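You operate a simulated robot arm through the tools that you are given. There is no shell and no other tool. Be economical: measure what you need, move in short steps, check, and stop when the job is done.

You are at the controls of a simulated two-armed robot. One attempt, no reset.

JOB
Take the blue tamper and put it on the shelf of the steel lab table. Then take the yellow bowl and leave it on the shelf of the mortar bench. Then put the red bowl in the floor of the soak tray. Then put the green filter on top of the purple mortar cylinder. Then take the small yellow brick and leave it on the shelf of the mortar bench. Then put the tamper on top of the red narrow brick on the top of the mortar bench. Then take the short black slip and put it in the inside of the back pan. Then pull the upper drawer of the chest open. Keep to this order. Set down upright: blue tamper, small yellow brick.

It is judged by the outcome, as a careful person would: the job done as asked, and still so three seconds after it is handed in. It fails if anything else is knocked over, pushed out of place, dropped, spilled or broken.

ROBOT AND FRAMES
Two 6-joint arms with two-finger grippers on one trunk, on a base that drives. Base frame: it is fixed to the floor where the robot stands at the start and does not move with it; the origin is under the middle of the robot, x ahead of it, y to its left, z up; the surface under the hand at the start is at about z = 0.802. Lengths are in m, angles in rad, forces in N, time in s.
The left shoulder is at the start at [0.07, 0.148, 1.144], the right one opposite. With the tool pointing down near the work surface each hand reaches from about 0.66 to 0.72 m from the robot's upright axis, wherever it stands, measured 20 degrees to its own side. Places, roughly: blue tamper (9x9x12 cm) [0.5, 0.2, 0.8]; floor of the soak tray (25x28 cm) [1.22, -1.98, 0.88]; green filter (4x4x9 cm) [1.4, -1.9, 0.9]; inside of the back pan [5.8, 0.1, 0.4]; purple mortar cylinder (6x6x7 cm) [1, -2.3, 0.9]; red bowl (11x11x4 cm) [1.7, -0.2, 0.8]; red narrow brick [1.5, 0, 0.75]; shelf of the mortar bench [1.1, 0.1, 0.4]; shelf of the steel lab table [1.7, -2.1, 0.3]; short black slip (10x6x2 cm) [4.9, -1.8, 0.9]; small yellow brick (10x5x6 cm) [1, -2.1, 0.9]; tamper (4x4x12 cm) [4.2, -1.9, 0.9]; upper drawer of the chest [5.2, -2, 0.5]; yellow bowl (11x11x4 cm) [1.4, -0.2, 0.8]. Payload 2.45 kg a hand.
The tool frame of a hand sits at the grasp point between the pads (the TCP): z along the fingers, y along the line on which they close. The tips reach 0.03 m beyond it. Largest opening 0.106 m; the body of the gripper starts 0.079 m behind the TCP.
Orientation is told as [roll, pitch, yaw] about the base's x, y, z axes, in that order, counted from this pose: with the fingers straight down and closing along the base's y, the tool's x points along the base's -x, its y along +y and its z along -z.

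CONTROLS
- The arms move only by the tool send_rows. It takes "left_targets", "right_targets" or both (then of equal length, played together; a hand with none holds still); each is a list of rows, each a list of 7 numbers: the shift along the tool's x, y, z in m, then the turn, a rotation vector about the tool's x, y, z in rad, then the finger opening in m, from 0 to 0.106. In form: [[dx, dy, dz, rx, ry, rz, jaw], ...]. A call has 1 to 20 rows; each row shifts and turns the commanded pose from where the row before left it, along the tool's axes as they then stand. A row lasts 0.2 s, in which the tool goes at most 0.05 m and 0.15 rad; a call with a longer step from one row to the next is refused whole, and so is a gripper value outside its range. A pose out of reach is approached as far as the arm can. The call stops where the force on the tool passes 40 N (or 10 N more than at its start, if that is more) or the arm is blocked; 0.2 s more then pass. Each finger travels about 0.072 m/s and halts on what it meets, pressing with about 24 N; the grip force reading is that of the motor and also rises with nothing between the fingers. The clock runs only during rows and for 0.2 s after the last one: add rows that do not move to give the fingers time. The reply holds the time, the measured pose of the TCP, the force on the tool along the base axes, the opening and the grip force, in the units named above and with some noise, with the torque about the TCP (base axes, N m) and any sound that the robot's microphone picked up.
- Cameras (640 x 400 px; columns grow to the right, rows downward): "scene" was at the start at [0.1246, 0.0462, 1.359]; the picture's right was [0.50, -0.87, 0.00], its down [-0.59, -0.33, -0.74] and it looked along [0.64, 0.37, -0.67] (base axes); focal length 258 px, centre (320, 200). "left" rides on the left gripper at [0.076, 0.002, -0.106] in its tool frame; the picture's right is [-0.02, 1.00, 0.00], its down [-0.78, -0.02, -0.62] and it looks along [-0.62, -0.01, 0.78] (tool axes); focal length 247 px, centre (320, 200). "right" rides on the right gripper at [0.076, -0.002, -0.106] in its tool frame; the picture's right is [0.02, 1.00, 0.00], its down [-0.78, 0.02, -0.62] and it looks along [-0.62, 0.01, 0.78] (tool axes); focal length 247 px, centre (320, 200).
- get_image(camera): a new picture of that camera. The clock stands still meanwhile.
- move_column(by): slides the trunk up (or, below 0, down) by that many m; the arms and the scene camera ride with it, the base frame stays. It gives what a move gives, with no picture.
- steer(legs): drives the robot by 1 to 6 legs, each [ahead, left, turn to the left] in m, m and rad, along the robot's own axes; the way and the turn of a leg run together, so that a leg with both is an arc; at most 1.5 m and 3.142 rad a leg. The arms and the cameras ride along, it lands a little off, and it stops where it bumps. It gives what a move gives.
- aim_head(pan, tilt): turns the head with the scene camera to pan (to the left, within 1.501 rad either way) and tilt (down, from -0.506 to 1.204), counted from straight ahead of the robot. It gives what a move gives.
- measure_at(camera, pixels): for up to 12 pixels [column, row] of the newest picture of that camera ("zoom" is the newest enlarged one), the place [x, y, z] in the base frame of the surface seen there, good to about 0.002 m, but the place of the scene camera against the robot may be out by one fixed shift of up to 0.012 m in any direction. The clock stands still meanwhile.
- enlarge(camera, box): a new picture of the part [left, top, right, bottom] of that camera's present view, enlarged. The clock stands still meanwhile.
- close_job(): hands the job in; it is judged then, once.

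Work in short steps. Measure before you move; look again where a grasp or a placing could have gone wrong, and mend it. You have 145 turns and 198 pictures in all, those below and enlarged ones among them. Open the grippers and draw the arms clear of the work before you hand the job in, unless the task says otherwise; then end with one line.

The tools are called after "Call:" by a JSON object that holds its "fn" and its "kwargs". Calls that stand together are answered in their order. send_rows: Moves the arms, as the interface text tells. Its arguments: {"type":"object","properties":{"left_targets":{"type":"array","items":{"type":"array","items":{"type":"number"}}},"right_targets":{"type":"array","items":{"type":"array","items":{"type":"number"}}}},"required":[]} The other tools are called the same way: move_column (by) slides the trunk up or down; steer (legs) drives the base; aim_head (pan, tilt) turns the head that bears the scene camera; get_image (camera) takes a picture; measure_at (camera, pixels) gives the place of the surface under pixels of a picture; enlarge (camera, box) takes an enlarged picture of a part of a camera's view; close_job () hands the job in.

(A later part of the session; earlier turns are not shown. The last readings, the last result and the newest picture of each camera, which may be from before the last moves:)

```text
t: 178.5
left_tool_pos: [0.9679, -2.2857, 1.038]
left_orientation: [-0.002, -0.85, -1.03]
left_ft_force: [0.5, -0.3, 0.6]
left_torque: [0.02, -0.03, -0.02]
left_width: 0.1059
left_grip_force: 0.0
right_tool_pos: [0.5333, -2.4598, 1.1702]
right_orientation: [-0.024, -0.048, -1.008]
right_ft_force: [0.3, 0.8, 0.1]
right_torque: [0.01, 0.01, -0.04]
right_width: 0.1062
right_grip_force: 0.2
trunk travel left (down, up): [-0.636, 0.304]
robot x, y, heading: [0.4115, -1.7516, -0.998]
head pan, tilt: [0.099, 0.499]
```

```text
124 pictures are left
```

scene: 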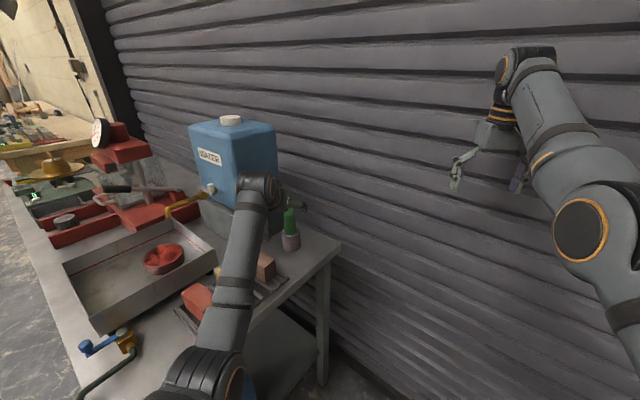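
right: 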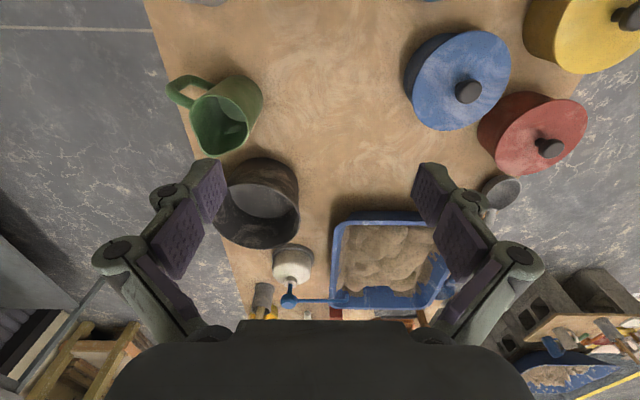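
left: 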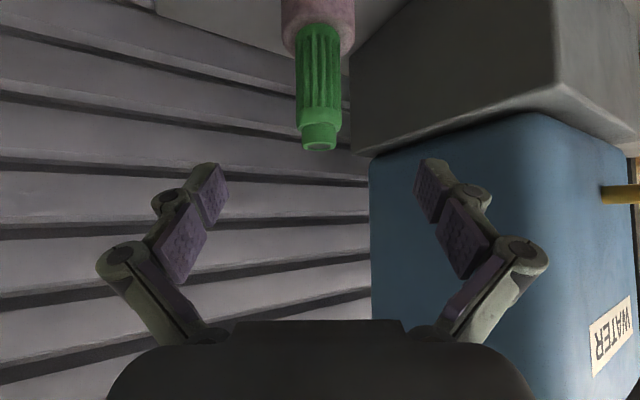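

Filter stands on the cylinder. For the yellow brick I'll use the right hand facing +x (closing across its 5 cm width, camera box off the table end). Back out, turn to heading 0 and tilt the right hand; lift the left.

Call:
{"fn": "steer", "kwargs": {"legs": [[-0.5, 0, 0], [0, 0, 1.0]]}}

Call:
{"fn": "send_rows", "kwargs": {"right_targets": [[0, 0, 0.02, 0, -0.15, 0, 0.106], [0, 0, 0.02, 0, -0.15, 0, 0.106], [0, 0, 0.02, 0, -0.15, 0, 0.106], [0, 0, 0.02, 0, -0.15, 0, 0.106], [0, 0, 0.02, 0, -0.15, 0, 0.106], [0, 0, 0.02, 0, -0.053, 0, 0.106], [0, 0, 0, 0, 0, 0, 0.106]], "left_targets": [[-0.0225, 0, -0.0199, 0, 0, 0, 0.106], [-0.0225, 0, -0.0199, 0, 0, 0, 0.106], [-0.0225, 0, -0.0199, 0, 0, 0, 0.106], [-0.0225, 0, -0.0199, 0, 0, 0, 0.106], [0, 0, 0, 0, 0, 0, 0.106], [0, 0, 0, 0, 0, 0, 0.106], [0, 0, 0, 0, 0, 0, 0.106]]}}

Call:
{"fn": "aim_head", "kwargs": {"pan": -0.4, "tilt": 0.5}}

Call:
{"fn": "get_image", "kwargs": {"camera": "scene"}}

```text
t: 184.0
left_tool_pos: [0.892, -1.1663, 1.0386]
left_orientation: [-0.002, -0.852, -0.04]
left_ft_force: [0.5, 1.0, -1.3]
left_torque: [0.02, 0.0, 0.02]
left_width: 0.106
left_grip_force: 0.2
right_tool_pos: [0.7977, -1.6234, 1.1693]
right_orientation: [-0.025, -0.049, -0.018]
right_ft_force: [-0.4, 0.5, 0.0]
right_torque: [0.03, 0.0, 0.02]
right_width: 0.1063
right_grip_force: 0.0
trunk travel left (down, up): [-0.636, 0.304]
robot x, y, heading: [0.1415, -1.334, -0.008]
head pan, tilt: [0.099, 0.499]
```

```text
t: 185.6
left_tool_pos: [0.8918, -1.1647, 1.1609]
left_orientation: [-0.002, -0.85, -0.039]
left_ft_force: [-0.7, -0.5, 0.0]
left_torque: [0.01, 0.0, 0.01]
left_width: 0.1061
left_grip_force: 0.1
right_tool_pos: [0.8688, -1.6297, 1.071]
right_orientation: [-0.037, -0.852, 0.009]
right_ft_force: [-1.0, -0.8, -0.4]
right_torque: [-0.02, 0.0, -0.02]
right_width: 0.106
right_grip_force: 0.0
right hand out of reach, approached as far as the arm can: row 1
trunk travel left (down, up): [-0.636, 0.304]
robot x, y, heading: [0.1403, -1.3338, -0.012]
head pan, tilt: [0.099, 0.499]
```

```text
t: 186.5
left_tool_pos: [0.8907, -1.1648, 1.1592]
left_orientation: [-0.001, -0.851, -0.04]
left_ft_force: [-0.1, -0.2, -0.5]
left_torque: [0.04, 0.01, -0.01]
left_width: 0.1062
left_grip_force: 0.1
right_tool_pos: [0.8694, -1.629, 1.0698]
right_orientation: [-0.036, -0.849, 0.008]
right_ft_force: [-0.2, 0.2, -0.5]
right_torque: [0.04, 0.02, 0.02]
right_width: 0.1062
right_grip_force: 0.1
trunk travel left (down, up): [-0.636, 0.304]
robot x, y, heading: [0.1418, -1.336, -0.011]
head pan, tilt: [-0.4, 0.499]
```

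```text
123 pictures are left
```

scene: 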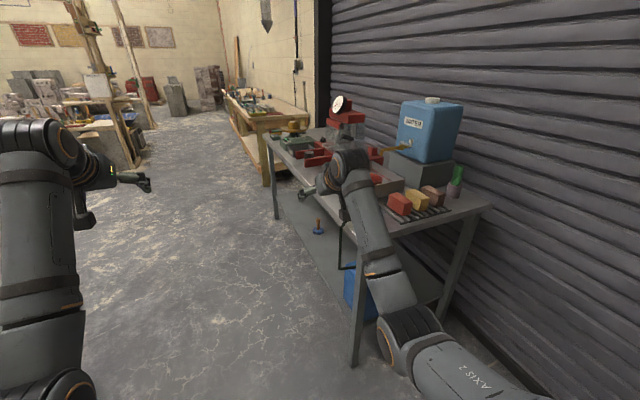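

The right hand tilts fine. Back 0.1 m, sidestep right 0.47 m toward the brick, and look through the right camera.

Call:
{"fn": "steer", "kwargs": {"legs": [[-0.1, 0, 0.011], [0, -0.47, 0]]}}

Call:
{"fn": "send_rows", "kwargs": {"right_targets": [[0.03, 0, 0.0265, 0.037, 0, 0, 0.106], [0.03, 0, 0.0265, 0, 0, 0, 0.106], [0, 0, 0, 0, 0, 0, 0.106]]}}

Call:
{"fn": "get_image", "kwargs": {"camera": "right"}}

```text
t: 190.0
left_tool_pos: [0.7916, -1.6148, 1.1595]
left_orientation: [-0.002, -0.851, -0.027]
left_ft_force: [0.5, 0.1, -0.1]
left_torque: [0.0, 0.01, -0.03]
left_width: 0.1061
left_grip_force: 0.1
right_tool_pos: [0.7759, -2.0782, 1.0698]
right_orientation: [-0.037, -0.851, 0.021]
right_ft_force: [0.0, -0.2, -0.6]
right_torque: [0.0, 0.0, 0.0]
right_width: 0.1063
right_grip_force: 0.0
trunk travel left (down, up): [-0.636, 0.304]
robot x, y, heading: [0.0399, -1.793, 0.01]
head pan, tilt: [-0.4, 0.499]
```

```text
t: 190.8
left_tool_pos: [0.7921, -1.6135, 1.1599]
left_orientation: [-0.003, -0.853, -0.026]
left_ft_force: [-0.6, 1.3, 0.6]
left_torque: [0.02, 0.0, -0.02]
left_width: 0.106
left_grip_force: 0.0
right_tool_pos: [0.7763, -2.0823, 0.9896]
right_orientation: [-0.075, -0.851, 0.022]
right_ft_force: [0.0, 0.1, -0.4]
right_torque: [-0.02, -0.02, -0.02]
right_width: 0.106
right_grip_force: 0.1
trunk travel left (down, up): [-0.636, 0.304]
robot x, y, heading: [0.0447, -1.7966, 0.005]
head pan, tilt: [-0.4, 0.499]
```

```text
122 pictures are left
```

right: 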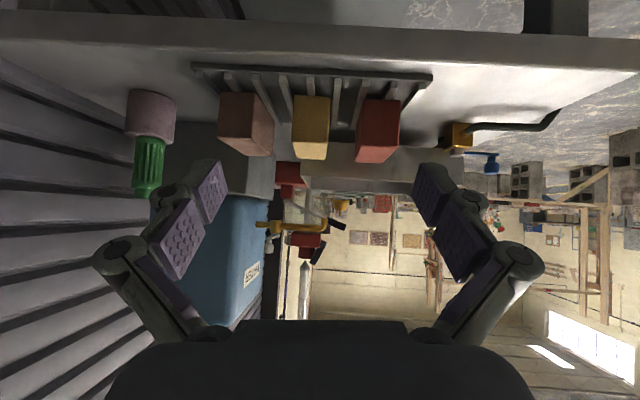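

I corrected roll the wrong way; I'll apply -0.075. Measure the yellow brick (311,130) first.

Call:
{"fn": "measure_at", "kwargs": {"camera": "right", "pixels": [[296, 100], [326, 100], [296, 135], [325, 135], [310, 145], [298, 155], [325, 155], [271, 110], [360, 110], [310, 105], [358, 150], [274, 150]]}}

Call:
{"fn": "send_rows", "kwargs": {"right_targets": [[0, 0, 0, -0.075, 0, 0, 0.106], [0, 0, 0, 0, 0, 0, 0.106]]}}

```text
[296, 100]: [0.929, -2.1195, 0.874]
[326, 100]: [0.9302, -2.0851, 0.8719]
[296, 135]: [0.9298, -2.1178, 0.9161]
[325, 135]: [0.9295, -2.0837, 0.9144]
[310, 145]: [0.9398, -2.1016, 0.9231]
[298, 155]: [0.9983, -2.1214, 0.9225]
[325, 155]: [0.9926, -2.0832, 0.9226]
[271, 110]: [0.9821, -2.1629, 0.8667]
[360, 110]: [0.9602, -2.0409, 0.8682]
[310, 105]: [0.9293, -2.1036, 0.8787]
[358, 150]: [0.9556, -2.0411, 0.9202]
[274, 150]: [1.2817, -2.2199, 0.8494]
```

```text
t: 191.4
left_tool_pos: [0.7936, -1.6125, 1.1587]
left_orientation: [-0.001, -0.85, -0.027]
left_ft_force: [-0.3, -0.2, -0.4]
left_torque: [0.01, -0.02, 0.03]
left_width: 0.106
left_grip_force: 0.1
right_tool_pos: [0.7771, -2.0828, 0.9905]
right_orientation: [0.002, -0.849, 0.022]
right_ft_force: [0.0, -0.2, -0.6]
right_torque: [-0.03, -0.01, -0.04]
right_width: 0.1059
right_grip_force: 0.1
trunk travel left (down, up): [-0.636, 0.304]
robot x, y, heading: [0.0473, -1.7941, 0.011]
head pan, tilt: [-0.4, 0.499]
```

Brick: y -2.122…-2.081, near face x 0.929, top 0.923; neighbours 4 cm away, so open to only 0.07. Drive 0.1 forward and align.

Call:
{"fn": "steer", "kwargs": {"legs": [[0.1, 0, -0.01]]}}

Call:
{"fn": "send_rows", "kwargs": {"right_targets": [[0, -0.019, 0, 0.01, 0, 0.009, 0.07], [0, 0, 0, 0, 0, 0, 0.07], [0.002, 0, 0.025, 0, 0, 0, 0.07], [0.002, 0, 0.025, 0, 0, 0, 0.07], [0, 0, 0, 0, 0, 0, 0.07]]}}

Call:
{"fn": "get_image", "kwargs": {"camera": "right"}}

```text
t: 192.6
left_tool_pos: [0.8946, -1.6209, 1.1609]
left_orientation: [-0.002, -0.852, -0.037]
left_ft_force: [-0.7, 0.1, -0.3]
left_torque: [0.01, 0.02, 0.01]
left_width: 0.1059
left_grip_force: 0.2
right_tool_pos: [0.8737, -2.0897, 0.9892]
right_orientation: [0.002, -0.849, 0.013]
right_ft_force: [0.2, -0.7, -0.6]
right_torque: [0.02, 0.0, -0.01]
right_width: 0.1065
right_grip_force: 0.1
trunk travel left (down, up): [-0.636, 0.304]
robot x, y, heading: [0.1448, -1.793, -0.004]
head pan, tilt: [-0.4, 0.499]
```

```text
t: 193.8
left_tool_pos: [0.8935, -1.6226, 1.1597]
left_orientation: [-0.001, -0.85, -0.036]
left_ft_force: [0.8, -0.5, 1.2]
left_torque: [-0.01, 0.01, 0.0]
left_width: 0.1058
left_grip_force: 0.1
right_tool_pos: [0.9094, -2.1074, 0.9546]
right_orientation: [0.003, -0.85, -0.002]
right_ft_force: [-0.1, -0.4, 0.0]
right_torque: [-0.01, 0.01, -0.01]
right_width: 0.0698
right_grip_force: 0.0
trunk travel left (down, up): [-0.636, 0.304]
robot x, y, heading: [0.146, -1.7941, 0.001]
head pan, tilt: [-0.4, 0.499]
```

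```text
121 pictures are left
```

right: 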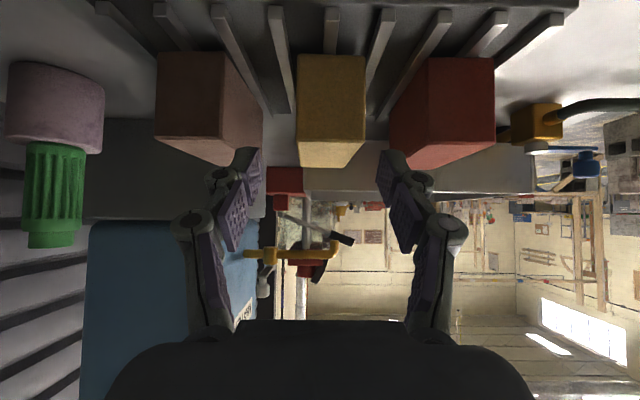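

Shift left 5 mm and slide in, checking before closing.

Call:
{"fn": "send_rows", "kwargs": {"right_targets": [[0, 0.0055, 0, 0, 0, 0, 0.07], [0.0015, 0, 0.026, 0, 0, 0, 0.07], [0.0015, 0, 0.026, 0, 0, 0, 0.07], [0.0013, 0, 0.0258, 0, 0, 0, 0.07], [0, 0, 0, 0, 0, 0, 0.07]]}}

Call:
{"fn": "get_image", "kwargs": {"camera": "right"}}

```text
t: 194.9
left_tool_pos: [0.895, -1.6225, 1.16]
left_orientation: [-0.001, -0.85, -0.034]
left_ft_force: [0.1, -0.5, 1.0]
left_torque: [-0.03, -0.01, -0.02]
left_width: 0.1062
left_grip_force: 0.0
right_tool_pos: [0.9648, -2.1022, 0.9006]
right_orientation: [0.002, -0.853, 0.0]
right_ft_force: [0.2, -0.4, 0.0]
right_torque: [0.03, -0.03, 0.0]
right_width: 0.0698
right_grip_force: 0.2
trunk travel left (down, up): [-0.636, 0.304]
robot x, y, heading: [0.1465, -1.7918, -0.004]
head pan, tilt: [-0.4, 0.499]
```

```text
120 pictures are left
```

right: 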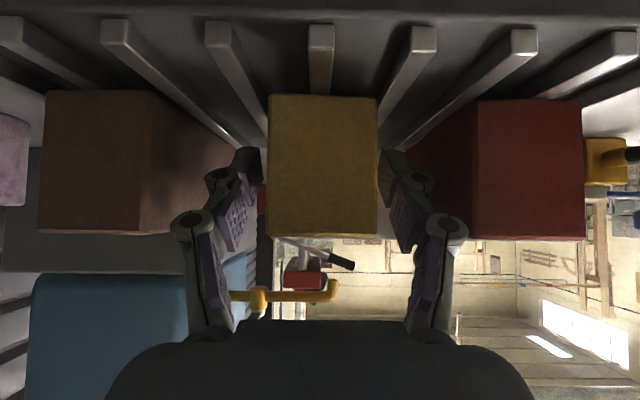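

Fingers sit in the gaps on either side. Close and lift.

Call:
{"fn": "send_rows", "kwargs": {"right_targets": [[0, 0, 0, 0, 0, 0, 0.0], [0, 0, 0, 0, 0, 0, 0.0], [0, 0, 0, 0, 0, 0, 0.0]]}}

Call:
{"fn": "move_column", "kwargs": {"by": 0.1}}

Call:
{"fn": "get_image", "kwargs": {"camera": "right"}}

```text
t: 195.8
left_tool_pos: [0.8948, -1.6219, 1.1611]
left_orientation: [-0.002, -0.852, -0.037]
left_ft_force: [0.2, -0.6, -0.5]
left_torque: [-0.03, 0.0, -0.02]
left_width: 0.1059
left_grip_force: 0.0
right_tool_pos: [0.9663, -2.1026, 0.9002]
right_orientation: [0.003, -0.851, -0.004]
right_ft_force: [0.9, -0.3, 1.4]
right_torque: [0.08, -0.12, -0.13]
right_width: 0.0438
right_grip_force: 23.5
trunk travel left (down, up): [-0.636, 0.304]
robot x, y, heading: [0.1443, -1.7967, -0.002]
head pan, tilt: [-0.4, 0.499]
```

```text
t: 197.1
left_tool_pos: [0.8965, -1.6215, 1.2595]
left_orientation: [-0.002, -0.851, -0.037]
left_ft_force: [-0.3, -0.6, 0.5]
left_torque: [0.02, -0.02, 0.01]
left_width: 0.1061
left_grip_force: 0.0
right_tool_pos: [0.9658, -2.102, 0.9994]
right_orientation: [0.003, -0.853, -0.002]
right_ft_force: [0.5, -1.2, -2.8]
right_torque: [0.04, 0.0, 0.01]
right_width: 0.0437
right_grip_force: 24.5
trunk travel left (down, up): [-0.736, 0.204]
robot x, y, heading: [0.1432, -1.7929, 0.001]
head pan, tilt: [-0.4, 0.499]
```

```text
119 pictures are left
```

right: 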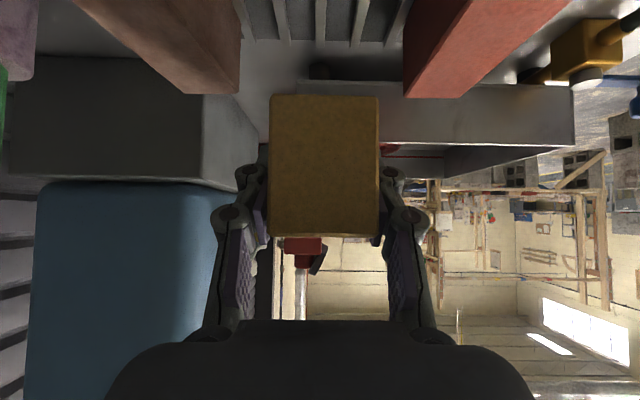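

Brick lifted. Back off, swing the left hand out/back (so it will clear the mortar bench), turn left and drive to the bench front.

Call:
{"fn": "steer", "kwargs": {"legs": [[-0.38, 0, 0]]}}

Call:
{"fn": "send_rows", "kwargs": {"left_targets": [[0.005, 0.045, -0.005, 0, 0, 0, 0.0], [0.01, 0.042, -0.01, 0, 0, 0, 0.0], [0.015, 0.04, -0.015, 0, 0, 0, 0.0], [0.015, 0.04, -0.017, 0, 0, 0, 0.0], [0.018, 0.035, -0.02, 0, 0, 0, 0.0], [0.018, 0.035, -0.02, 0, 0, 0, 0.0], [0.02, 0.035, -0.022, 0, 0, 0, 0.0], [0.02, 0.035, -0.022, 0, 0, 0, 0.0], [0.02, 0.035, -0.022, 0, 0, 0, 0.0], [0.02, 0.035, -0.022, 0, 0, 0, 0.0], [0.02, 0.035, -0.022, 0, 0, 0, 0.0]]}}

Call:
{"fn": "steer", "kwargs": {"legs": [[0, 0, 1.571], [0.54, 0, 0], [0, -0.92, 0]]}}

Call:
{"fn": "aim_head", "kwargs": {"pan": -0.2, "tilt": 0.5}}

Call:
{"fn": "get_image", "kwargs": {"camera": "scene"}}

```text
t: 199.5
left_tool_pos: [0.5113, -1.6209, 1.2587]
left_orientation: [-0.003, -0.85, -0.038]
left_ft_force: [-0.5, -0.3, 0.6]
left_torque: [-0.03, 0.03, 0.02]
left_width: 0.1058
left_grip_force: 0.0
right_tool_pos: [0.5809, -2.1028, 0.9999]
right_orientation: [0.0, -0.849, -0.003]
right_ft_force: [0.0, 0.0, -4.3]
right_torque: [-0.03, 0.06, 0.02]
right_width: 0.0438
right_grip_force: 24.2
trunk travel left (down, up): [-0.736, 0.204]
robot x, y, heading: [-0.2392, -1.7918, -0.0]
head pan, tilt: [-0.4, 0.499]
```

```text
t: 201.9
left_tool_pos: [0.3268, -1.274, 1.2536]
left_orientation: [-0.002, -0.853, -0.037]
left_ft_force: [0.2, 0.6, -0.9]
left_torque: [-0.03, 0.02, -0.01]
left_width: 0.0
left_grip_force: 24.0
left hand out of reach, approached as far as the arm can: row 9, 10, 11
right_tool_pos: [0.5808, -2.1019, 1.0006]
right_orientation: [0.001, -0.85, -0.003]
right_ft_force: [0.4, -0.8, -3.5]
right_torque: [-0.04, 0.03, -0.02]
right_width: 0.0435
right_grip_force: 23.6
trunk travel left (down, up): [-0.736, 0.204]
robot x, y, heading: [-0.24, -1.7901, -0.003]
head pan, tilt: [-0.4, 0.499]
```

```text
t: 213.2
left_tool_pos: [0.1546, -0.6877, 1.2513]
left_orientation: [-0.003, -0.85, 1.534]
left_ft_force: [-0.2, 0.0, -0.1]
left_torque: [-0.01, -0.02, 0.01]
left_width: 0.0
left_grip_force: 23.7
right_tool_pos: [0.9804, -0.4285, 0.9995]
right_orientation: [0.002, -0.85, 1.572]
right_ft_force: [-0.1, 0.0, -4.2]
right_torque: [-0.05, 0.0, -0.01]
right_width: 0.0435
right_grip_force: 24.4
trunk travel left (down, up): [-0.736, 0.204]
robot x, y, heading: [0.672, -1.2493, 1.569]
head pan, tilt: [-0.4, 0.499]
```

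```text
t: 214.0
left_tool_pos: [0.1559, -0.6862, 1.2529]
left_orientation: [0.002, -0.849, 1.533]
left_ft_force: [0.1, -0.2, 0.8]
left_torque: [0.02, -0.02, -0.04]
left_width: 0.0001
left_grip_force: 23.4
right_tool_pos: [0.9814, -0.4293, 0.9979]
right_orientation: [0.002, -0.85, 1.572]
right_ft_force: [0.4, 0.9, -4.6]
right_torque: [-0.05, 0.01, 0.02]
right_width: 0.0436
right_grip_force: 23.7
trunk travel left (down, up): [-0.736, 0.204]
robot x, y, heading: [0.6737, -1.2491, 1.569]
head pan, tilt: [-0.201, 0.499]
```

```text
118 pictures are left
```

scene: 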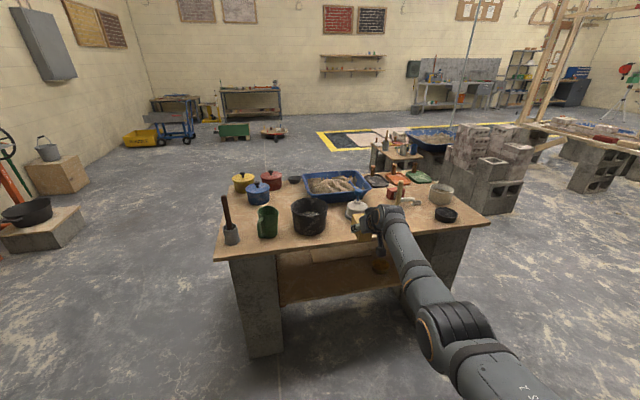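

Brick at x 0.98, ready to lower in front of the bench. Lower 0.51 m and drive in 0.32 m.

Call:
{"fn": "move_column", "kwargs": {"by": -0.4}}

Call:
{"fn": "move_column", "kwargs": {"by": -0.105}}

Call:
{"fn": "get_image", "kwargs": {"camera": "scene"}}

```text
t: 217.8
left_tool_pos: [0.1545, -0.6868, 0.8528]
left_orientation: [-0.003, -0.851, 1.535]
left_ft_force: [0.8, -0.2, 0.3]
left_torque: [0.0, -0.03, -0.03]
left_width: 0.0001
left_grip_force: 24.0
right_tool_pos: [0.98, -0.4289, 0.6005]
right_orientation: [0.003, -0.85, 1.571]
right_ft_force: [0.4, -0.1, -3.7]
right_torque: [-0.02, 0.02, 0.0]
right_width: 0.0436
right_grip_force: 23.5
trunk travel left (down, up): [-0.336, 0.604]
robot x, y, heading: [0.6742, -1.2489, 1.571]
head pan, tilt: [-0.201, 0.499]
```

```text
t: 219.2
left_tool_pos: [0.1537, -0.6876, 0.748]
left_orientation: [-0.002, -0.851, 1.536]
left_ft_force: [-0.4, 0.5, -0.2]
left_torque: [0.0, 0.01, -0.02]
left_width: 0.0002
left_grip_force: 23.9
right_tool_pos: [0.9809, -0.4304, 0.4941]
right_orientation: [0.001, -0.85, 1.572]
right_ft_force: [0.2, -0.2, -4.1]
right_torque: [-0.09, 0.04, -0.01]
right_width: 0.0439
right_grip_force: 24.0
trunk travel left (down, up): [-0.231, 0.709]
robot x, y, heading: [0.6723, -1.2496, 1.569]
head pan, tilt: [-0.201, 0.499]
```

```text
117 pictures are left
```

scene: 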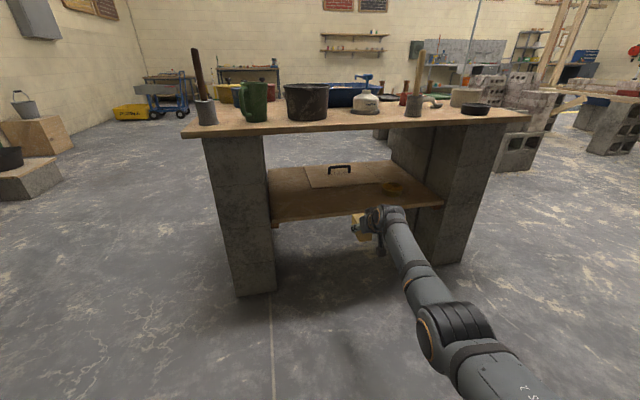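

Call:
{"fn": "steer", "kwargs": {"legs": [[0.325, 0, 0]]}}

Call:
{"fn": "get_image", "kwargs": {"camera": "right"}}

Call:
{"fn": "get_image", "kwargs": {"camera": "scene"}}

```text
t: 221.3
left_tool_pos: [0.1568, -0.3583, 0.7479]
left_orientation: [-0.002, -0.851, 1.534]
left_ft_force: [1.0, -0.1, -0.4]
left_torque: [0.01, 0.03, -0.04]
left_width: 0.0001
left_grip_force: 23.9
right_tool_pos: [0.9835, -0.1014, 0.4939]
right_orientation: [0.001, -0.848, 1.57]
right_ft_force: [-0.3, 0.4, -4.2]
right_torque: [-0.04, 0.02, 0.02]
right_width: 0.0436
right_grip_force: 24.0
trunk travel left (down, up): [-0.231, 0.709]
robot x, y, heading: [0.6735, -0.9199, 1.567]
head pan, tilt: [-0.201, 0.499]
```

```text
116 pictures are left
```

right: 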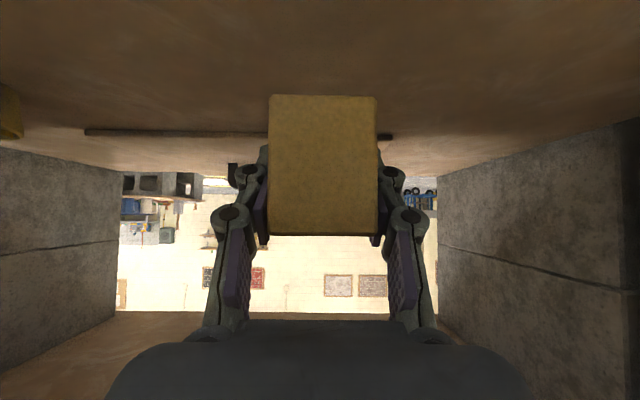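

```text
115 pictures are left
```

scene: 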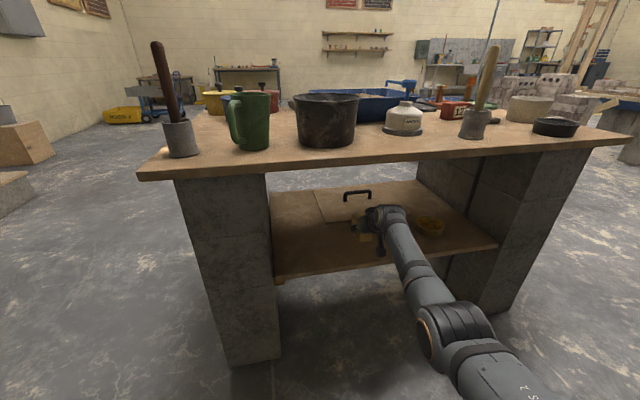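

Brick is over the clear front of the shelf. Lower 4.2 cm and creep to contact.

Call:
{"fn": "move_column", "kwargs": {"by": -0.042}}

Call:
{"fn": "move_column", "kwargs": {"by": -0.004}}

Call:
{"fn": "move_column", "kwargs": {"by": -0.003}}

```text
t: 222.2
left_tool_pos: [0.1568, -0.3588, 0.7064]
left_orientation: [-0.001, -0.851, 1.534]
left_ft_force: [0.4, -0.7, 0.4]
left_torque: [0.0, 0.02, 0.0]
left_width: 0.0
left_grip_force: 23.5
right_tool_pos: [0.9831, -0.102, 0.4528]
right_orientation: [0.001, -0.85, 1.568]
right_ft_force: [0.4, 0.6, -3.7]
right_torque: [-0.06, -0.01, 0.01]
right_width: 0.0437
right_grip_force: 24.2
trunk travel left (down, up): [-0.189, 0.751]
robot x, y, heading: [0.6765, -0.9233, 1.563]
head pan, tilt: [-0.201, 0.499]
```

```text
t: 222.7
left_tool_pos: [0.1577, -0.3592, 0.7015]
left_orientation: [-0.002, -0.85, 1.534]
left_ft_force: [1.0, 0.7, -0.3]
left_torque: [0.0, 0.05, 0.02]
left_width: 0.0001
left_grip_force: 23.8
right_tool_pos: [0.9831, -0.1015, 0.4479]
right_orientation: [0.0, -0.85, 1.568]
right_ft_force: [0.2, -0.3, -4.2]
right_torque: [-0.08, 0.01, -0.03]
right_width: 0.0434
right_grip_force: 24.0
trunk travel left (down, up): [-0.185, 0.755]
robot x, y, heading: [0.6716, -0.923, 1.572]
head pan, tilt: [-0.201, 0.499]
```

```text
t: 223.2
left_tool_pos: [0.1569, -0.3589, 0.6985]
left_orientation: [-0.002, -0.849, 1.535]
left_ft_force: [0.0, 0.1, -0.2]
left_torque: [0.01, 0.0, 0.04]
left_width: 0.0
left_grip_force: 23.9
right_tool_pos: [0.9831, -0.1021, 0.4457]
right_orientation: [0.0, -0.847, 1.57]
right_ft_force: [-0.3, 0.0, -4.7]
right_torque: [-0.07, -0.01, -0.05]
right_width: 0.0436
right_grip_force: 23.5
trunk travel left (down, up): [-0.182, 0.758]
robot x, y, heading: [0.6738, -0.9238, 1.571]
head pan, tilt: [-0.201, 0.499]
```

Call:
{"fn": "move_column", "kwargs": {"by": -0.003}}

Call:
{"fn": "move_column", "kwargs": {"by": -0.003}}

```text
t: 223.8
left_tool_pos: [0.1576, -0.3583, 0.6967]
left_orientation: [-0.001, -0.852, 1.534]
left_ft_force: [-0.1, 0.0, 0.2]
left_torque: [0.03, 0.01, 0.0]
left_width: 0.0001
left_grip_force: 24.0
right_tool_pos: [0.9829, -0.1022, 0.4441]
right_orientation: [0.001, -0.854, 1.569]
right_ft_force: [0.4, -1.0, 3.9]
right_torque: [-0.35, 0.14, 0.05]
right_width: 0.0436
right_grip_force: 23.7
trunk travel left (down, up): [-0.179, 0.761]
robot x, y, heading: [0.6708, -0.9225, 1.567]
head pan, tilt: [-0.201, 0.499]
```

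```text
t: 224.3
left_tool_pos: [0.1557, -0.3606, 0.694]
left_orientation: [0.0, -0.854, 1.534]
left_ft_force: [-0.3, 0.2, -0.9]
left_torque: [-0.02, 0.01, 0.01]
left_width: 0.0001
left_grip_force: 23.7
right_tool_pos: [0.9838, -0.1009, 0.4434]
right_orientation: [0.002, -0.856, 1.568]
right_ft_force: [0.4, 0.7, 11.5]
right_torque: [0.08, 0.33, -0.11]
right_width: 0.0437
right_grip_force: 23.4
trunk travel left (down, up): [-0.176, 0.764]
robot x, y, heading: [0.6757, -0.9213, 1.564]
head pan, tilt: [-0.201, 0.499]
```

Firm contact. Ease 2 mm, open, withdraw, and look.

Call:
{"fn": "move_column", "kwargs": {"by": 0.002}}

Call:
{"fn": "send_rows", "kwargs": {"right_targets": [[0, 0, 0, 0, 0, 0, 0.08], [0, 0, 0, 0, 0, 0, 0.106], [0, 0, 0, 0, 0, 0, 0.106], [0, 0, -0.02, 0, 0, 0, 0.106], [0, 0, -0.04, 0, 0, 0, 0.106], [0, 0, -0.03, 0, 0, 0, 0.106], [0, 0, 0, 0, 0, 0, 0.106]]}}

Call:
{"fn": "get_image", "kwargs": {"camera": "right"}}

```text
t: 224.8
left_tool_pos: [0.1559, -0.3603, 0.6951]
left_orientation: [-0.002, -0.853, 1.534]
left_ft_force: [0.2, -0.3, 0.3]
left_torque: [0.0, 0.01, 0.02]
left_width: 0.0001
left_grip_force: 23.8
right_tool_pos: [0.9827, -0.102, 0.444]
right_orientation: [0.001, -0.854, 1.57]
right_ft_force: [1.8, 6.1, 9.4]
right_torque: [0.99, 0.09, -0.19]
right_width: 0.0438
right_grip_force: 23.8
trunk travel left (down, up): [-0.178, 0.762]
robot x, y, heading: [0.6734, -0.9215, 1.571]
head pan, tilt: [-0.201, 0.499]
```

```text
t: 226.4
left_tool_pos: [0.1562, -0.3588, 0.6955]
left_orientation: [-0.004, -0.851, 1.534]
left_ft_force: [-0.4, -0.3, 0.5]
left_torque: [0.0, -0.02, 0.01]
left_width: 0.0
left_grip_force: 24.2
right_tool_pos: [0.9814, -0.1675, 0.5004]
right_orientation: [0.002, -0.85, 1.57]
right_ft_force: [0.6, -0.8, 0.3]
right_torque: [-0.01, 0.02, -0.01]
right_width: 0.1061
right_grip_force: 0.1
trunk travel left (down, up): [-0.178, 0.762]
robot x, y, heading: [0.6713, -0.9219, 1.567]
head pan, tilt: [-0.201, 0.499]
```

```text
114 pictures are left
```

right: 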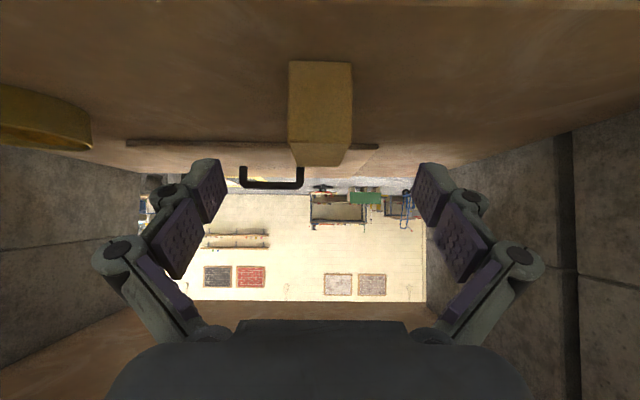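

The brick stands on the shelf. Back out, raise the column, turn right and drive down the aisle toward the wooden bench at x≈4.

Call:
{"fn": "steer", "kwargs": {"legs": [[-0.2, 0, 0]]}}

Call:
{"fn": "move_column", "kwargs": {"by": 0.4}}

Call:
{"fn": "move_column", "kwargs": {"by": 0.1}}

Call:
{"fn": "steer", "kwargs": {"legs": [[0, 0, -1.571], [1.3, 0, 0]]}}

Call:
{"fn": "aim_head", "kwargs": {"pan": -0.3, "tilt": 0.4}}

Call:
{"fn": "get_image", "kwargs": {"camera": "scene"}}

```text
t: 228.0
left_tool_pos: [0.1547, -0.5615, 0.695]
left_orientation: [-0.002, -0.852, 1.537]
left_ft_force: [-0.3, 0.1, 0.3]
left_torque: [-0.01, -0.01, -0.03]
left_width: 0.0
left_grip_force: 24.4
right_tool_pos: [0.9796, -0.3685, 0.5001]
right_orientation: [0.001, -0.85, 1.57]
right_ft_force: [-0.3, 0.3, 0.0]
right_torque: [0.04, -0.01, 0.01]
right_width: 0.1058
right_grip_force: 0.0
trunk travel left (down, up): [-0.178, 0.762]
robot x, y, heading: [0.6729, -1.122, 1.572]
head pan, tilt: [-0.201, 0.499]
```

```text
t: 231.8
left_tool_pos: [0.1536, -0.5617, 1.0951]
left_orientation: [0.0, -0.852, 1.536]
left_ft_force: [-0.6, -0.2, 1.3]
left_torque: [-0.05, 0.0, 0.01]
left_width: 0.0
left_grip_force: 23.4
right_tool_pos: [0.9799, -0.3694, 0.9006]
right_orientation: [0.001, -0.85, 1.571]
right_ft_force: [0.3, 0.2, 0.2]
right_torque: [0.02, -0.01, 0.02]
right_width: 0.106
right_grip_force: 0.0
trunk travel left (down, up): [-0.578, 0.362]
robot x, y, heading: [0.6772, -1.1233, 1.565]
head pan, tilt: [-0.201, 0.499]
```

```text
t: 233.2
left_tool_pos: [0.1542, -0.5616, 1.1934]
left_orientation: [-0.003, -0.85, 1.536]
left_ft_force: [-1.5, -0.3, 0.3]
left_torque: [0.01, -0.01, 0.01]
left_width: 0.0001
left_grip_force: 23.9
right_tool_pos: [0.9793, -0.368, 0.9996]
right_orientation: [0.001, -0.849, 1.571]
right_ft_force: [1.3, 0.4, -0.7]
right_torque: [0.01, 0.01, -0.02]
right_width: 0.1059
right_grip_force: 0.0
trunk travel left (down, up): [-0.678, 0.262]
robot x, y, heading: [0.6699, -1.1267, 1.565]
head pan, tilt: [-0.201, 0.499]
```

```text
t: 243.5
left_tool_pos: [2.5199, -0.5584, 1.1941]
left_orientation: [-0.002, -0.851, -0.004]
left_ft_force: [0.5, 0.0, -0.6]
left_torque: [0.03, 0.0, -0.01]
left_width: 0.0
left_grip_force: 24.1
right_tool_pos: [2.7372, -1.3771, 1.0004]
right_orientation: [0.002, -0.851, 0.031]
right_ft_force: [-0.5, -0.4, 0.6]
right_torque: [0.0, 0.01, -0.02]
right_width: 0.1061
right_grip_force: 0.0
trunk travel left (down, up): [-0.678, 0.262]
robot x, y, heading: [1.9749, -1.0909, 0.03]
head pan, tilt: [-0.201, 0.499]
```

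```text
t: 244.1
left_tool_pos: [2.5195, -0.5592, 1.1954]
left_orientation: [-0.002, -0.852, -0.003]
left_ft_force: [0.1, 0.2, -0.3]
left_torque: [0.0, -0.01, 0.01]
left_width: 0.0
left_grip_force: 24.1
right_tool_pos: [2.7376, -1.3782, 1.0]
right_orientation: [0.003, -0.851, 0.032]
right_ft_force: [-0.2, 0.1, -0.2]
right_torque: [-0.03, -0.01, 0.0]
right_width: 0.106
right_grip_force: 0.1
trunk travel left (down, up): [-0.678, 0.262]
robot x, y, heading: [1.9749, -1.0953, 0.028]
head pan, tilt: [-0.3, 0.4]
```

```text
113 pictures are left
```

scene: 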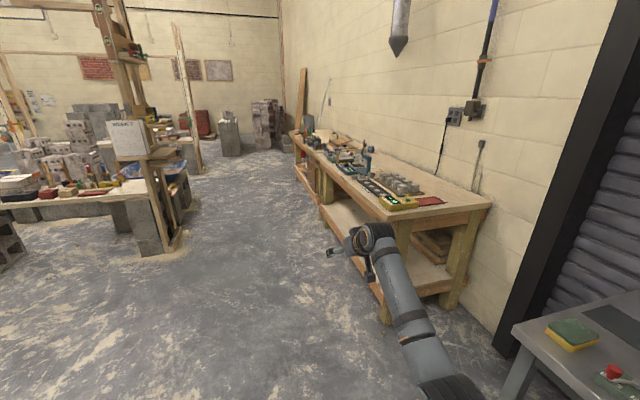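

Call:
{"fn": "measure_at", "kwargs": {"camera": "scene", "pixels": [[388, 218], [490, 208], [300, 145], [385, 320], [180, 245], [160, 255], [365, 170], [340, 140], [330, 205]]}}

Call:
{"fn": "steer", "kwargs": {"legs": [[1.4, 0.05, -0.03]]}}

Call:
{"fn": "steer", "kwargs": {"legs": [[0.65, 0.05, 0], [0, 0, -1.571]]}}

Call:
{"fn": "aim_head", "kwargs": {"pan": 0.0, "tilt": 0.5}}

Call:
{"fn": "get_image", "kwargs": {"camera": "scene"}}

```text
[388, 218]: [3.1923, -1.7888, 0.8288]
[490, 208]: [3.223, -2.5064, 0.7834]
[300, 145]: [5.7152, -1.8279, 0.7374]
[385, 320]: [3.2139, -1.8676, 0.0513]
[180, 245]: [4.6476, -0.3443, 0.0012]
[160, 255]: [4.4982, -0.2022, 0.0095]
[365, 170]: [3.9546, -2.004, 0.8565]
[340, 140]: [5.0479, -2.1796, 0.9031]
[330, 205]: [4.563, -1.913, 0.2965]
```

```text
t: 251.2
left_tool_pos: [3.9635, -0.5274, 1.195]
left_orientation: [0.0, -0.851, -0.051]
left_ft_force: [0.2, 0.0, -0.4]
left_torque: [0.03, 0.01, 0.01]
left_width: 0.0
left_grip_force: 24.3
right_tool_pos: [4.1429, -1.3551, 1.0009]
right_orientation: [0.002, -0.85, -0.016]
right_ft_force: [-0.4, -0.4, -0.1]
right_torque: [0.01, 0.01, 0.02]
right_width: 0.1059
right_grip_force: 0.0
trunk travel left (down, up): [-0.678, 0.262]
robot x, y, heading: [3.3893, -1.0315, -0.018]
head pan, tilt: [-0.3, 0.4]
```

```text
t: 258.6
left_tool_pos: [4.5454, -1.5724, 1.1953]
left_orientation: [-0.002, -0.852, -1.629]
left_ft_force: [0.4, -1.0, 0.5]
left_torque: [-0.02, -0.02, -0.02]
left_width: 0.0
left_grip_force: 23.8
right_tool_pos: [3.7169, -1.7485, 1.0006]
right_orientation: [0.003, -0.849, -1.593]
right_ft_force: [-0.7, -0.8, -0.8]
right_torque: [0.02, 0.0, -0.03]
right_width: 0.1061
right_grip_force: 0.1
trunk travel left (down, up): [-0.678, 0.262]
robot x, y, heading: [4.0392, -0.9983, -1.597]
head pan, tilt: [-0.3, 0.4]
```

```text
t: 259.4
left_tool_pos: [4.5454, -1.572, 1.196]
left_orientation: [-0.002, -0.852, -1.631]
left_ft_force: [-0.5, 0.1, 0.1]
left_torque: [-0.02, -0.03, -0.01]
left_width: 0.0
left_grip_force: 24.0
right_tool_pos: [3.7166, -1.7469, 1.0012]
right_orientation: [0.002, -0.85, -1.594]
right_ft_force: [-0.4, 0.0, -1.0]
right_torque: [0.02, 0.01, -0.02]
right_width: 0.1058
right_grip_force: 0.0
trunk travel left (down, up): [-0.678, 0.262]
robot x, y, heading: [4.0387, -1.0005, -1.597]
head pan, tilt: [0.0, 0.499]
```

```text
112 pictures are left
```

scene: 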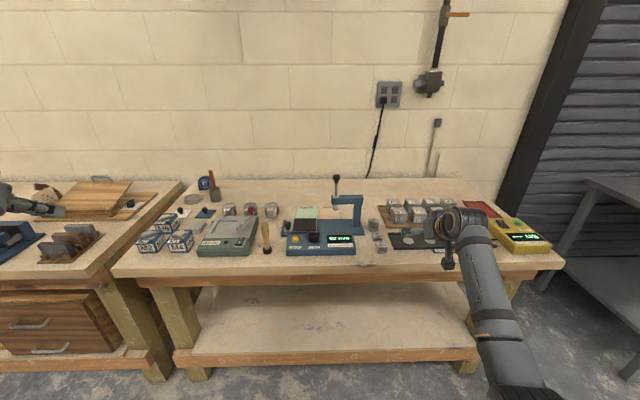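

The tamper seems to be at (265,238); the chest with drawers is at lower left. Zoom in.

Call:
{"fn": "enlarge", "kwargs": {"camera": "scene", "box": [120, 160, 400, 280]}}

Call:
{"fn": "measure_at", "kwargs": {"camera": "scene", "pixels": [[265, 228], [266, 238], [268, 249], [255, 240], [290, 240], [250, 265], [70, 240], [45, 260], [40, 325], [50, 348], [0, 290], [35, 290]]}}

```text
2.29 times, centred on (260, 220) of scene
```

zoom: 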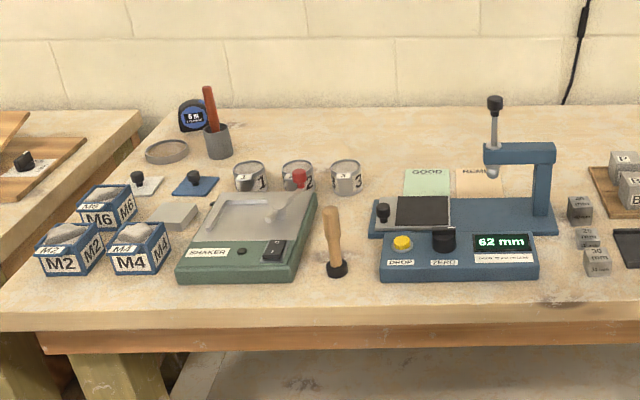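

```text
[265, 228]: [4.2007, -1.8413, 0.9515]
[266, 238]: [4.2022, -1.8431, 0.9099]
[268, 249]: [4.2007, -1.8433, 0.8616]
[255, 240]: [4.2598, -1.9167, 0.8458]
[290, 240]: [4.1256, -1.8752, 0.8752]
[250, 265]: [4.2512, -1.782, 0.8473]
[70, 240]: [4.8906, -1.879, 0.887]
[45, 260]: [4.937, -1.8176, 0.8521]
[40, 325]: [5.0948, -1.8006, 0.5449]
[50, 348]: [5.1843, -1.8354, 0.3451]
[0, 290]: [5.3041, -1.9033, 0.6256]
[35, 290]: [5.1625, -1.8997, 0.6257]
```

Tamper handle at about [4.20, -1.855], z 0.85–0.97, between the shaker and the blue device. Move the right hand there: sidestep left 0.48.

Call:
{"fn": "steer", "kwargs": {"legs": [[-0.03, 0, 0.026], [0, 0.48, 0]]}}

Call:
{"fn": "get_image", "kwargs": {"camera": "right"}}

```text
t: 262.7
left_tool_pos: [5.0412, -1.5304, 1.1954]
left_orientation: [0.0, -0.852, -1.605]
left_ft_force: [0.2, -0.3, -0.2]
left_torque: [-0.03, -0.02, 0.02]
left_width: 0.0
left_grip_force: 23.4
right_tool_pos: [4.2158, -1.7238, 1.0004]
right_orientation: [0.002, -0.848, -1.569]
right_ft_force: [-0.3, -0.8, -0.2]
right_torque: [-0.02, 0.03, -0.02]
right_width: 0.1058
right_grip_force: 0.0
trunk travel left (down, up): [-0.678, 0.262]
robot x, y, heading: [4.5215, -0.9695, -1.576]
head pan, tilt: [0.0, 0.499]
```

```text
110 pictures are left
```

right: 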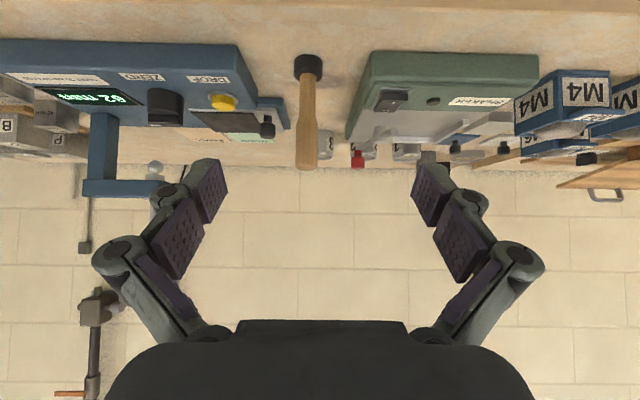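

Call:
{"fn": "measure_at", "kwargs": {"camera": "right", "pixels": [[308, 75], [307, 100], [307, 130], [308, 165], [299, 130], [314, 130], [243, 80], [282, 120], [362, 90], [355, 130], [306, 50]]}}

```text
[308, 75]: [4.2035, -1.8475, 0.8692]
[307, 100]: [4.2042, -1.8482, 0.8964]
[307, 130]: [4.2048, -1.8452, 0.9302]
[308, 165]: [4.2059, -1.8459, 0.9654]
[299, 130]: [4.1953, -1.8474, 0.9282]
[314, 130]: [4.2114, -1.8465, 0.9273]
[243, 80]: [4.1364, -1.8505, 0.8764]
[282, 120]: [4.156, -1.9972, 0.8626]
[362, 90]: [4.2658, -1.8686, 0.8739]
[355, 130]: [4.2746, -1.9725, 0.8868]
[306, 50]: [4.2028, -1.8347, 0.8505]
```

Handle axis (4.2045, -1.859). Drive 7 cm forward, then slide in with jaw 0.07.

Call:
{"fn": "steer", "kwargs": {"legs": [[0.07, 0, 0]]}}

Call:
{"fn": "send_rows", "kwargs": {"right_targets": [[0, -0.0113, 0, 0, 0, 0, 0.07], [0.0046, 0, 0.0329, 0, 0, 0, 0.07], [0.0046, 0, 0.0329, 0, 0, 0, 0.07], [0, 0, 0, 0, 0, 0, 0.07]]}}

Call:
{"fn": "get_image", "kwargs": {"camera": "right"}}

```text
t: 263.8
left_tool_pos: [5.0419, -1.5969, 1.1962]
left_orientation: [0.0, -0.852, -1.603]
left_ft_force: [-0.4, -0.2, 0.9]
left_torque: [-0.05, 0.02, 0.0]
left_width: 0.0
left_grip_force: 24.0
right_tool_pos: [4.2186, -1.7918, 1.0014]
right_orientation: [0.002, -0.853, -1.567]
right_ft_force: [0.0, -0.5, 0.3]
right_torque: [-0.03, 0.01, -0.02]
right_width: 0.1061
right_grip_force: 0.1
trunk travel left (down, up): [-0.678, 0.262]
robot x, y, heading: [4.5185, -1.04, -1.567]
head pan, tilt: [0.0, 0.499]
```

```text
t: 264.8
left_tool_pos: [5.0421, -1.5964, 1.1952]
left_orientation: [-0.001, -0.854, -1.602]
left_ft_force: [0.1, 0.6, 0.0]
left_torque: [0.0, 0.01, 0.01]
left_width: 0.0
left_grip_force: 24.0
right_tool_pos: [4.2055, -1.8372, 0.9522]
right_orientation: [0.001, -0.852, -1.567]
right_ft_force: [-0.7, -0.1, 0.7]
right_torque: [-0.03, 0.04, -0.01]
right_width: 0.0701
right_grip_force: 0.1
trunk travel left (down, up): [-0.678, 0.262]
robot x, y, heading: [4.5249, -1.0407, -1.566]
head pan, tilt: [0.0, 0.499]
```

```text
109 pictures are left
```

right: 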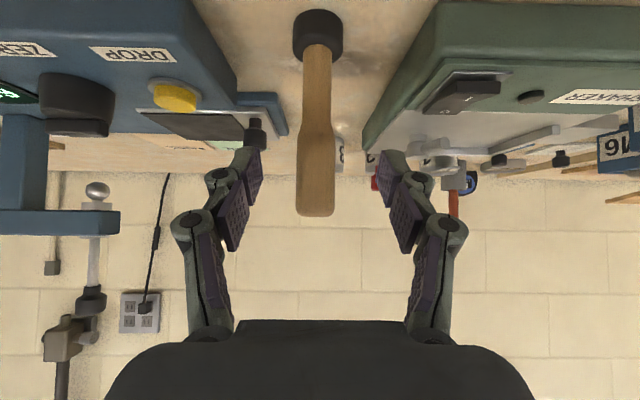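

Centred. Advance the last bit, close, and lift with the column.

Call:
{"fn": "send_rows", "kwargs": {"right_targets": [[0.003, 0, 0.017, 0, 0, 0, 0.07], [0.003, 0, 0.017, 0, 0, 0, 0.07], [0, 0, 0, 0, 0, 0, 0.07], [0, 0, 0, 0, 0, 0, 0.0], [0, 0, 0, 0, 0, 0, 0.0], [0, 0, 0, 0, 0, 0, 0.0], [0, 0, 0, 0, 0, 0, 0.0]]}}

Call:
{"fn": "move_column", "kwargs": {"by": 0.14}}

Call:
{"fn": "get_image", "kwargs": {"camera": "right"}}

```text
t: 266.4
left_tool_pos: [5.0415, -1.5986, 1.1959]
left_orientation: [0.0, -0.853, -1.604]
left_ft_force: [0.6, 0.5, 0.5]
left_torque: [0.0, -0.04, -0.04]
left_width: 0.0
left_grip_force: 23.9
right_tool_pos: [4.2068, -1.8596, 0.924]
right_orientation: [0.001, -0.85, -1.567]
right_ft_force: [-0.7, -0.4, -0.4]
right_torque: [-0.05, 0.01, 0.01]
right_width: 0.0218
right_grip_force: 24.0
trunk travel left (down, up): [-0.678, 0.262]
robot x, y, heading: [4.5226, -1.0369, -1.572]
head pan, tilt: [0.0, 0.499]
```

```text
t: 268.0
left_tool_pos: [5.042, -1.5983, 1.3334]
left_orientation: [0.0, -0.851, -1.604]
left_ft_force: [0.0, 0.5, 0.3]
left_torque: [-0.01, -0.01, -0.01]
left_width: 0.0003
left_grip_force: 23.5
right_tool_pos: [4.2074, -1.8598, 1.0645]
right_orientation: [0.002, -0.851, -1.568]
right_ft_force: [1.0, -0.4, -1.9]
right_torque: [0.0, 0.0, -0.01]
right_width: 0.022
right_grip_force: 24.3
trunk travel left (down, up): [-0.818, 0.122]
robot x, y, heading: [4.5226, -1.0356, -1.566]
head pan, tilt: [0.0, 0.499]
```

```text
108 pictures are left
```

right: 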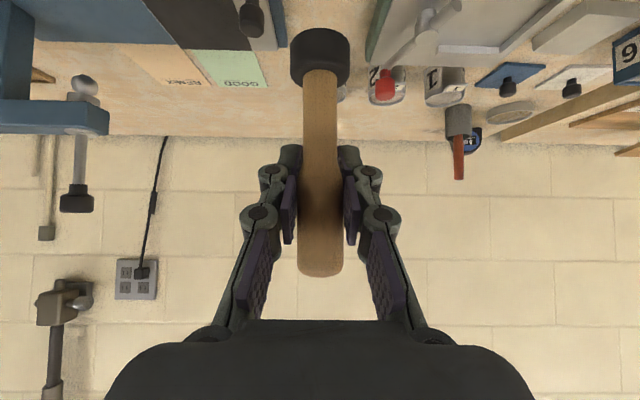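

Tamper held. Back off, turn right to face -x, drive down the aisle, and turn to face the mortar bench at x≈1.07.

Call:
{"fn": "steer", "kwargs": {"legs": [[-0.12, 0, 0], [0, 0, -1.571], [1.5, 0, 0], [1.5, 0, 0]]}}

Call:
{"fn": "steer", "kwargs": {"legs": [[0.45, 0.2, 0], [0, 0, -1.571]]}}

Call:
{"fn": "aim_head", "kwargs": {"pan": -0.2, "tilt": 0.5}}

Call:
{"fn": "get_image", "kwargs": {"camera": "scene"}}

```text
t: 287.1
left_tool_pos: [0.9965, -1.4941, 1.3349]
left_orientation: [-0.002, -0.849, 3.139]
left_ft_force: [1.0, -0.1, 0.2]
left_torque: [0.01, 0.04, -0.01]
left_width: 0.0
left_grip_force: 24.0
right_tool_pos: [0.7109, -0.6681, 1.0637]
right_orientation: [0.002, -0.849, -3.106]
right_ft_force: [0.2, -0.2, -3.1]
right_torque: [0.0, -0.01, -0.03]
right_width: 0.0226
right_grip_force: 24.3
trunk travel left (down, up): [-0.818, 0.122]
robot x, y, heading: [1.5393, -0.959, -3.109]
head pan, tilt: [0.0, 0.499]
```

```text
t: 293.8
left_tool_pos: [0.5533, -0.6275, 1.3353]
left_orientation: [-0.001, -0.852, 1.571]
left_ft_force: [0.0, -0.4, 1.2]
left_torque: [-0.02, 0.03, 0.03]
left_width: 0.0
left_grip_force: 23.7
right_tool_pos: [1.3796, -0.3402, 1.0639]
right_orientation: [0.002, -0.851, 1.608]
right_ft_force: [-0.7, 0.3, -1.7]
right_torque: [-0.01, -0.01, 0.0]
right_width: 0.023
right_grip_force: 24.2
trunk travel left (down, up): [-0.818, 0.122]
robot x, y, heading: [1.091, -1.1741, 1.602]
head pan, tilt: [0.0, 0.499]
```

```text
t: 294.5
left_tool_pos: [0.5537, -0.6289, 1.3341]
left_orientation: [-0.002, -0.852, 1.571]
left_ft_force: [0.5, 0.5, 0.2]
left_torque: [0.0, -0.02, 0.02]
left_width: 0.0002
left_grip_force: 23.7
right_tool_pos: [1.3808, -0.34, 1.0649]
right_orientation: [0.002, -0.848, 1.608]
right_ft_force: [0.4, 0.1, -2.3]
right_torque: [0.02, -0.01, 0.04]
right_width: 0.0231
right_grip_force: 24.1
trunk travel left (down, up): [-0.818, 0.122]
robot x, y, heading: [1.093, -1.1743, 1.606]
head pan, tilt: [-0.201, 0.499]
```

```text
107 pictures are left
```

scene: 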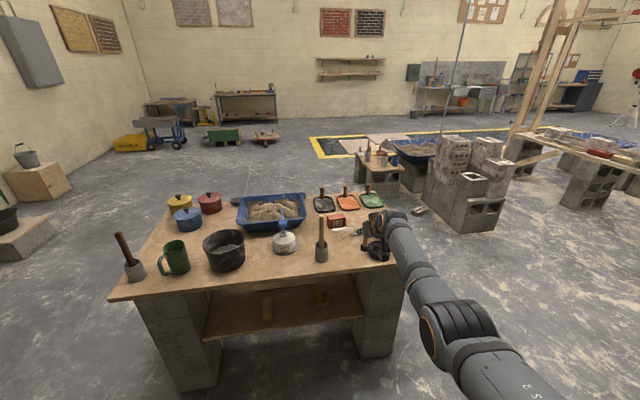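

Red brick "12" at (336,220). Get both a hand view and measurements.

Call:
{"fn": "enlarge", "kwargs": {"camera": "scene", "box": [270, 180, 430, 280]}}

Call:
{"fn": "get_image", "kwargs": {"camera": "right"}}

```text
4.00 times, centred on (350, 230) of scene
```

zoom: 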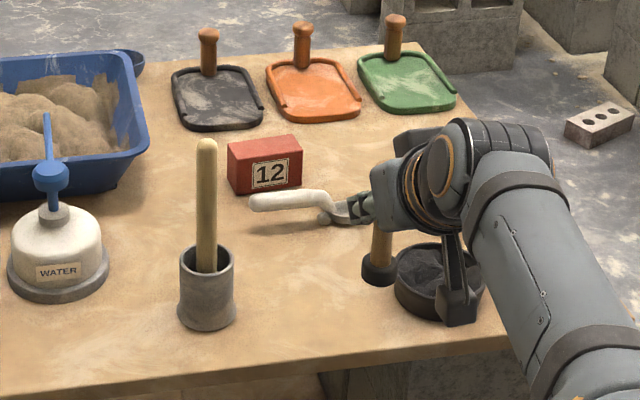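

```text
105 pictures are left
```

right: 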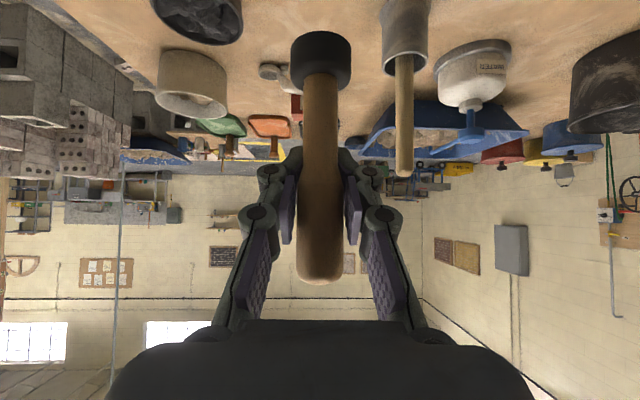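

Call:
{"fn": "measure_at", "kwargs": {"camera": "zoom", "pixels": [[230, 147], [300, 152], [292, 138], [240, 140], [265, 146], [270, 158], [265, 185], [270, 200], [330, 200], [206, 150], [206, 200], [380, 275]]}}

```text
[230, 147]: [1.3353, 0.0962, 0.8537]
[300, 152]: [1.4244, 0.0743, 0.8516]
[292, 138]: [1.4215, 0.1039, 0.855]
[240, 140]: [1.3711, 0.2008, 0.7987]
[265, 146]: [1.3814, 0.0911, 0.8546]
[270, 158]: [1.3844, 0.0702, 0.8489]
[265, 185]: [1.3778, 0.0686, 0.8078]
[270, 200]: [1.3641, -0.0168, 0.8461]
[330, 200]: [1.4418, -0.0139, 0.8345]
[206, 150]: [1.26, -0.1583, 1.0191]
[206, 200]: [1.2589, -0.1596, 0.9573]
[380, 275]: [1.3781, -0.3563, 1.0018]
```

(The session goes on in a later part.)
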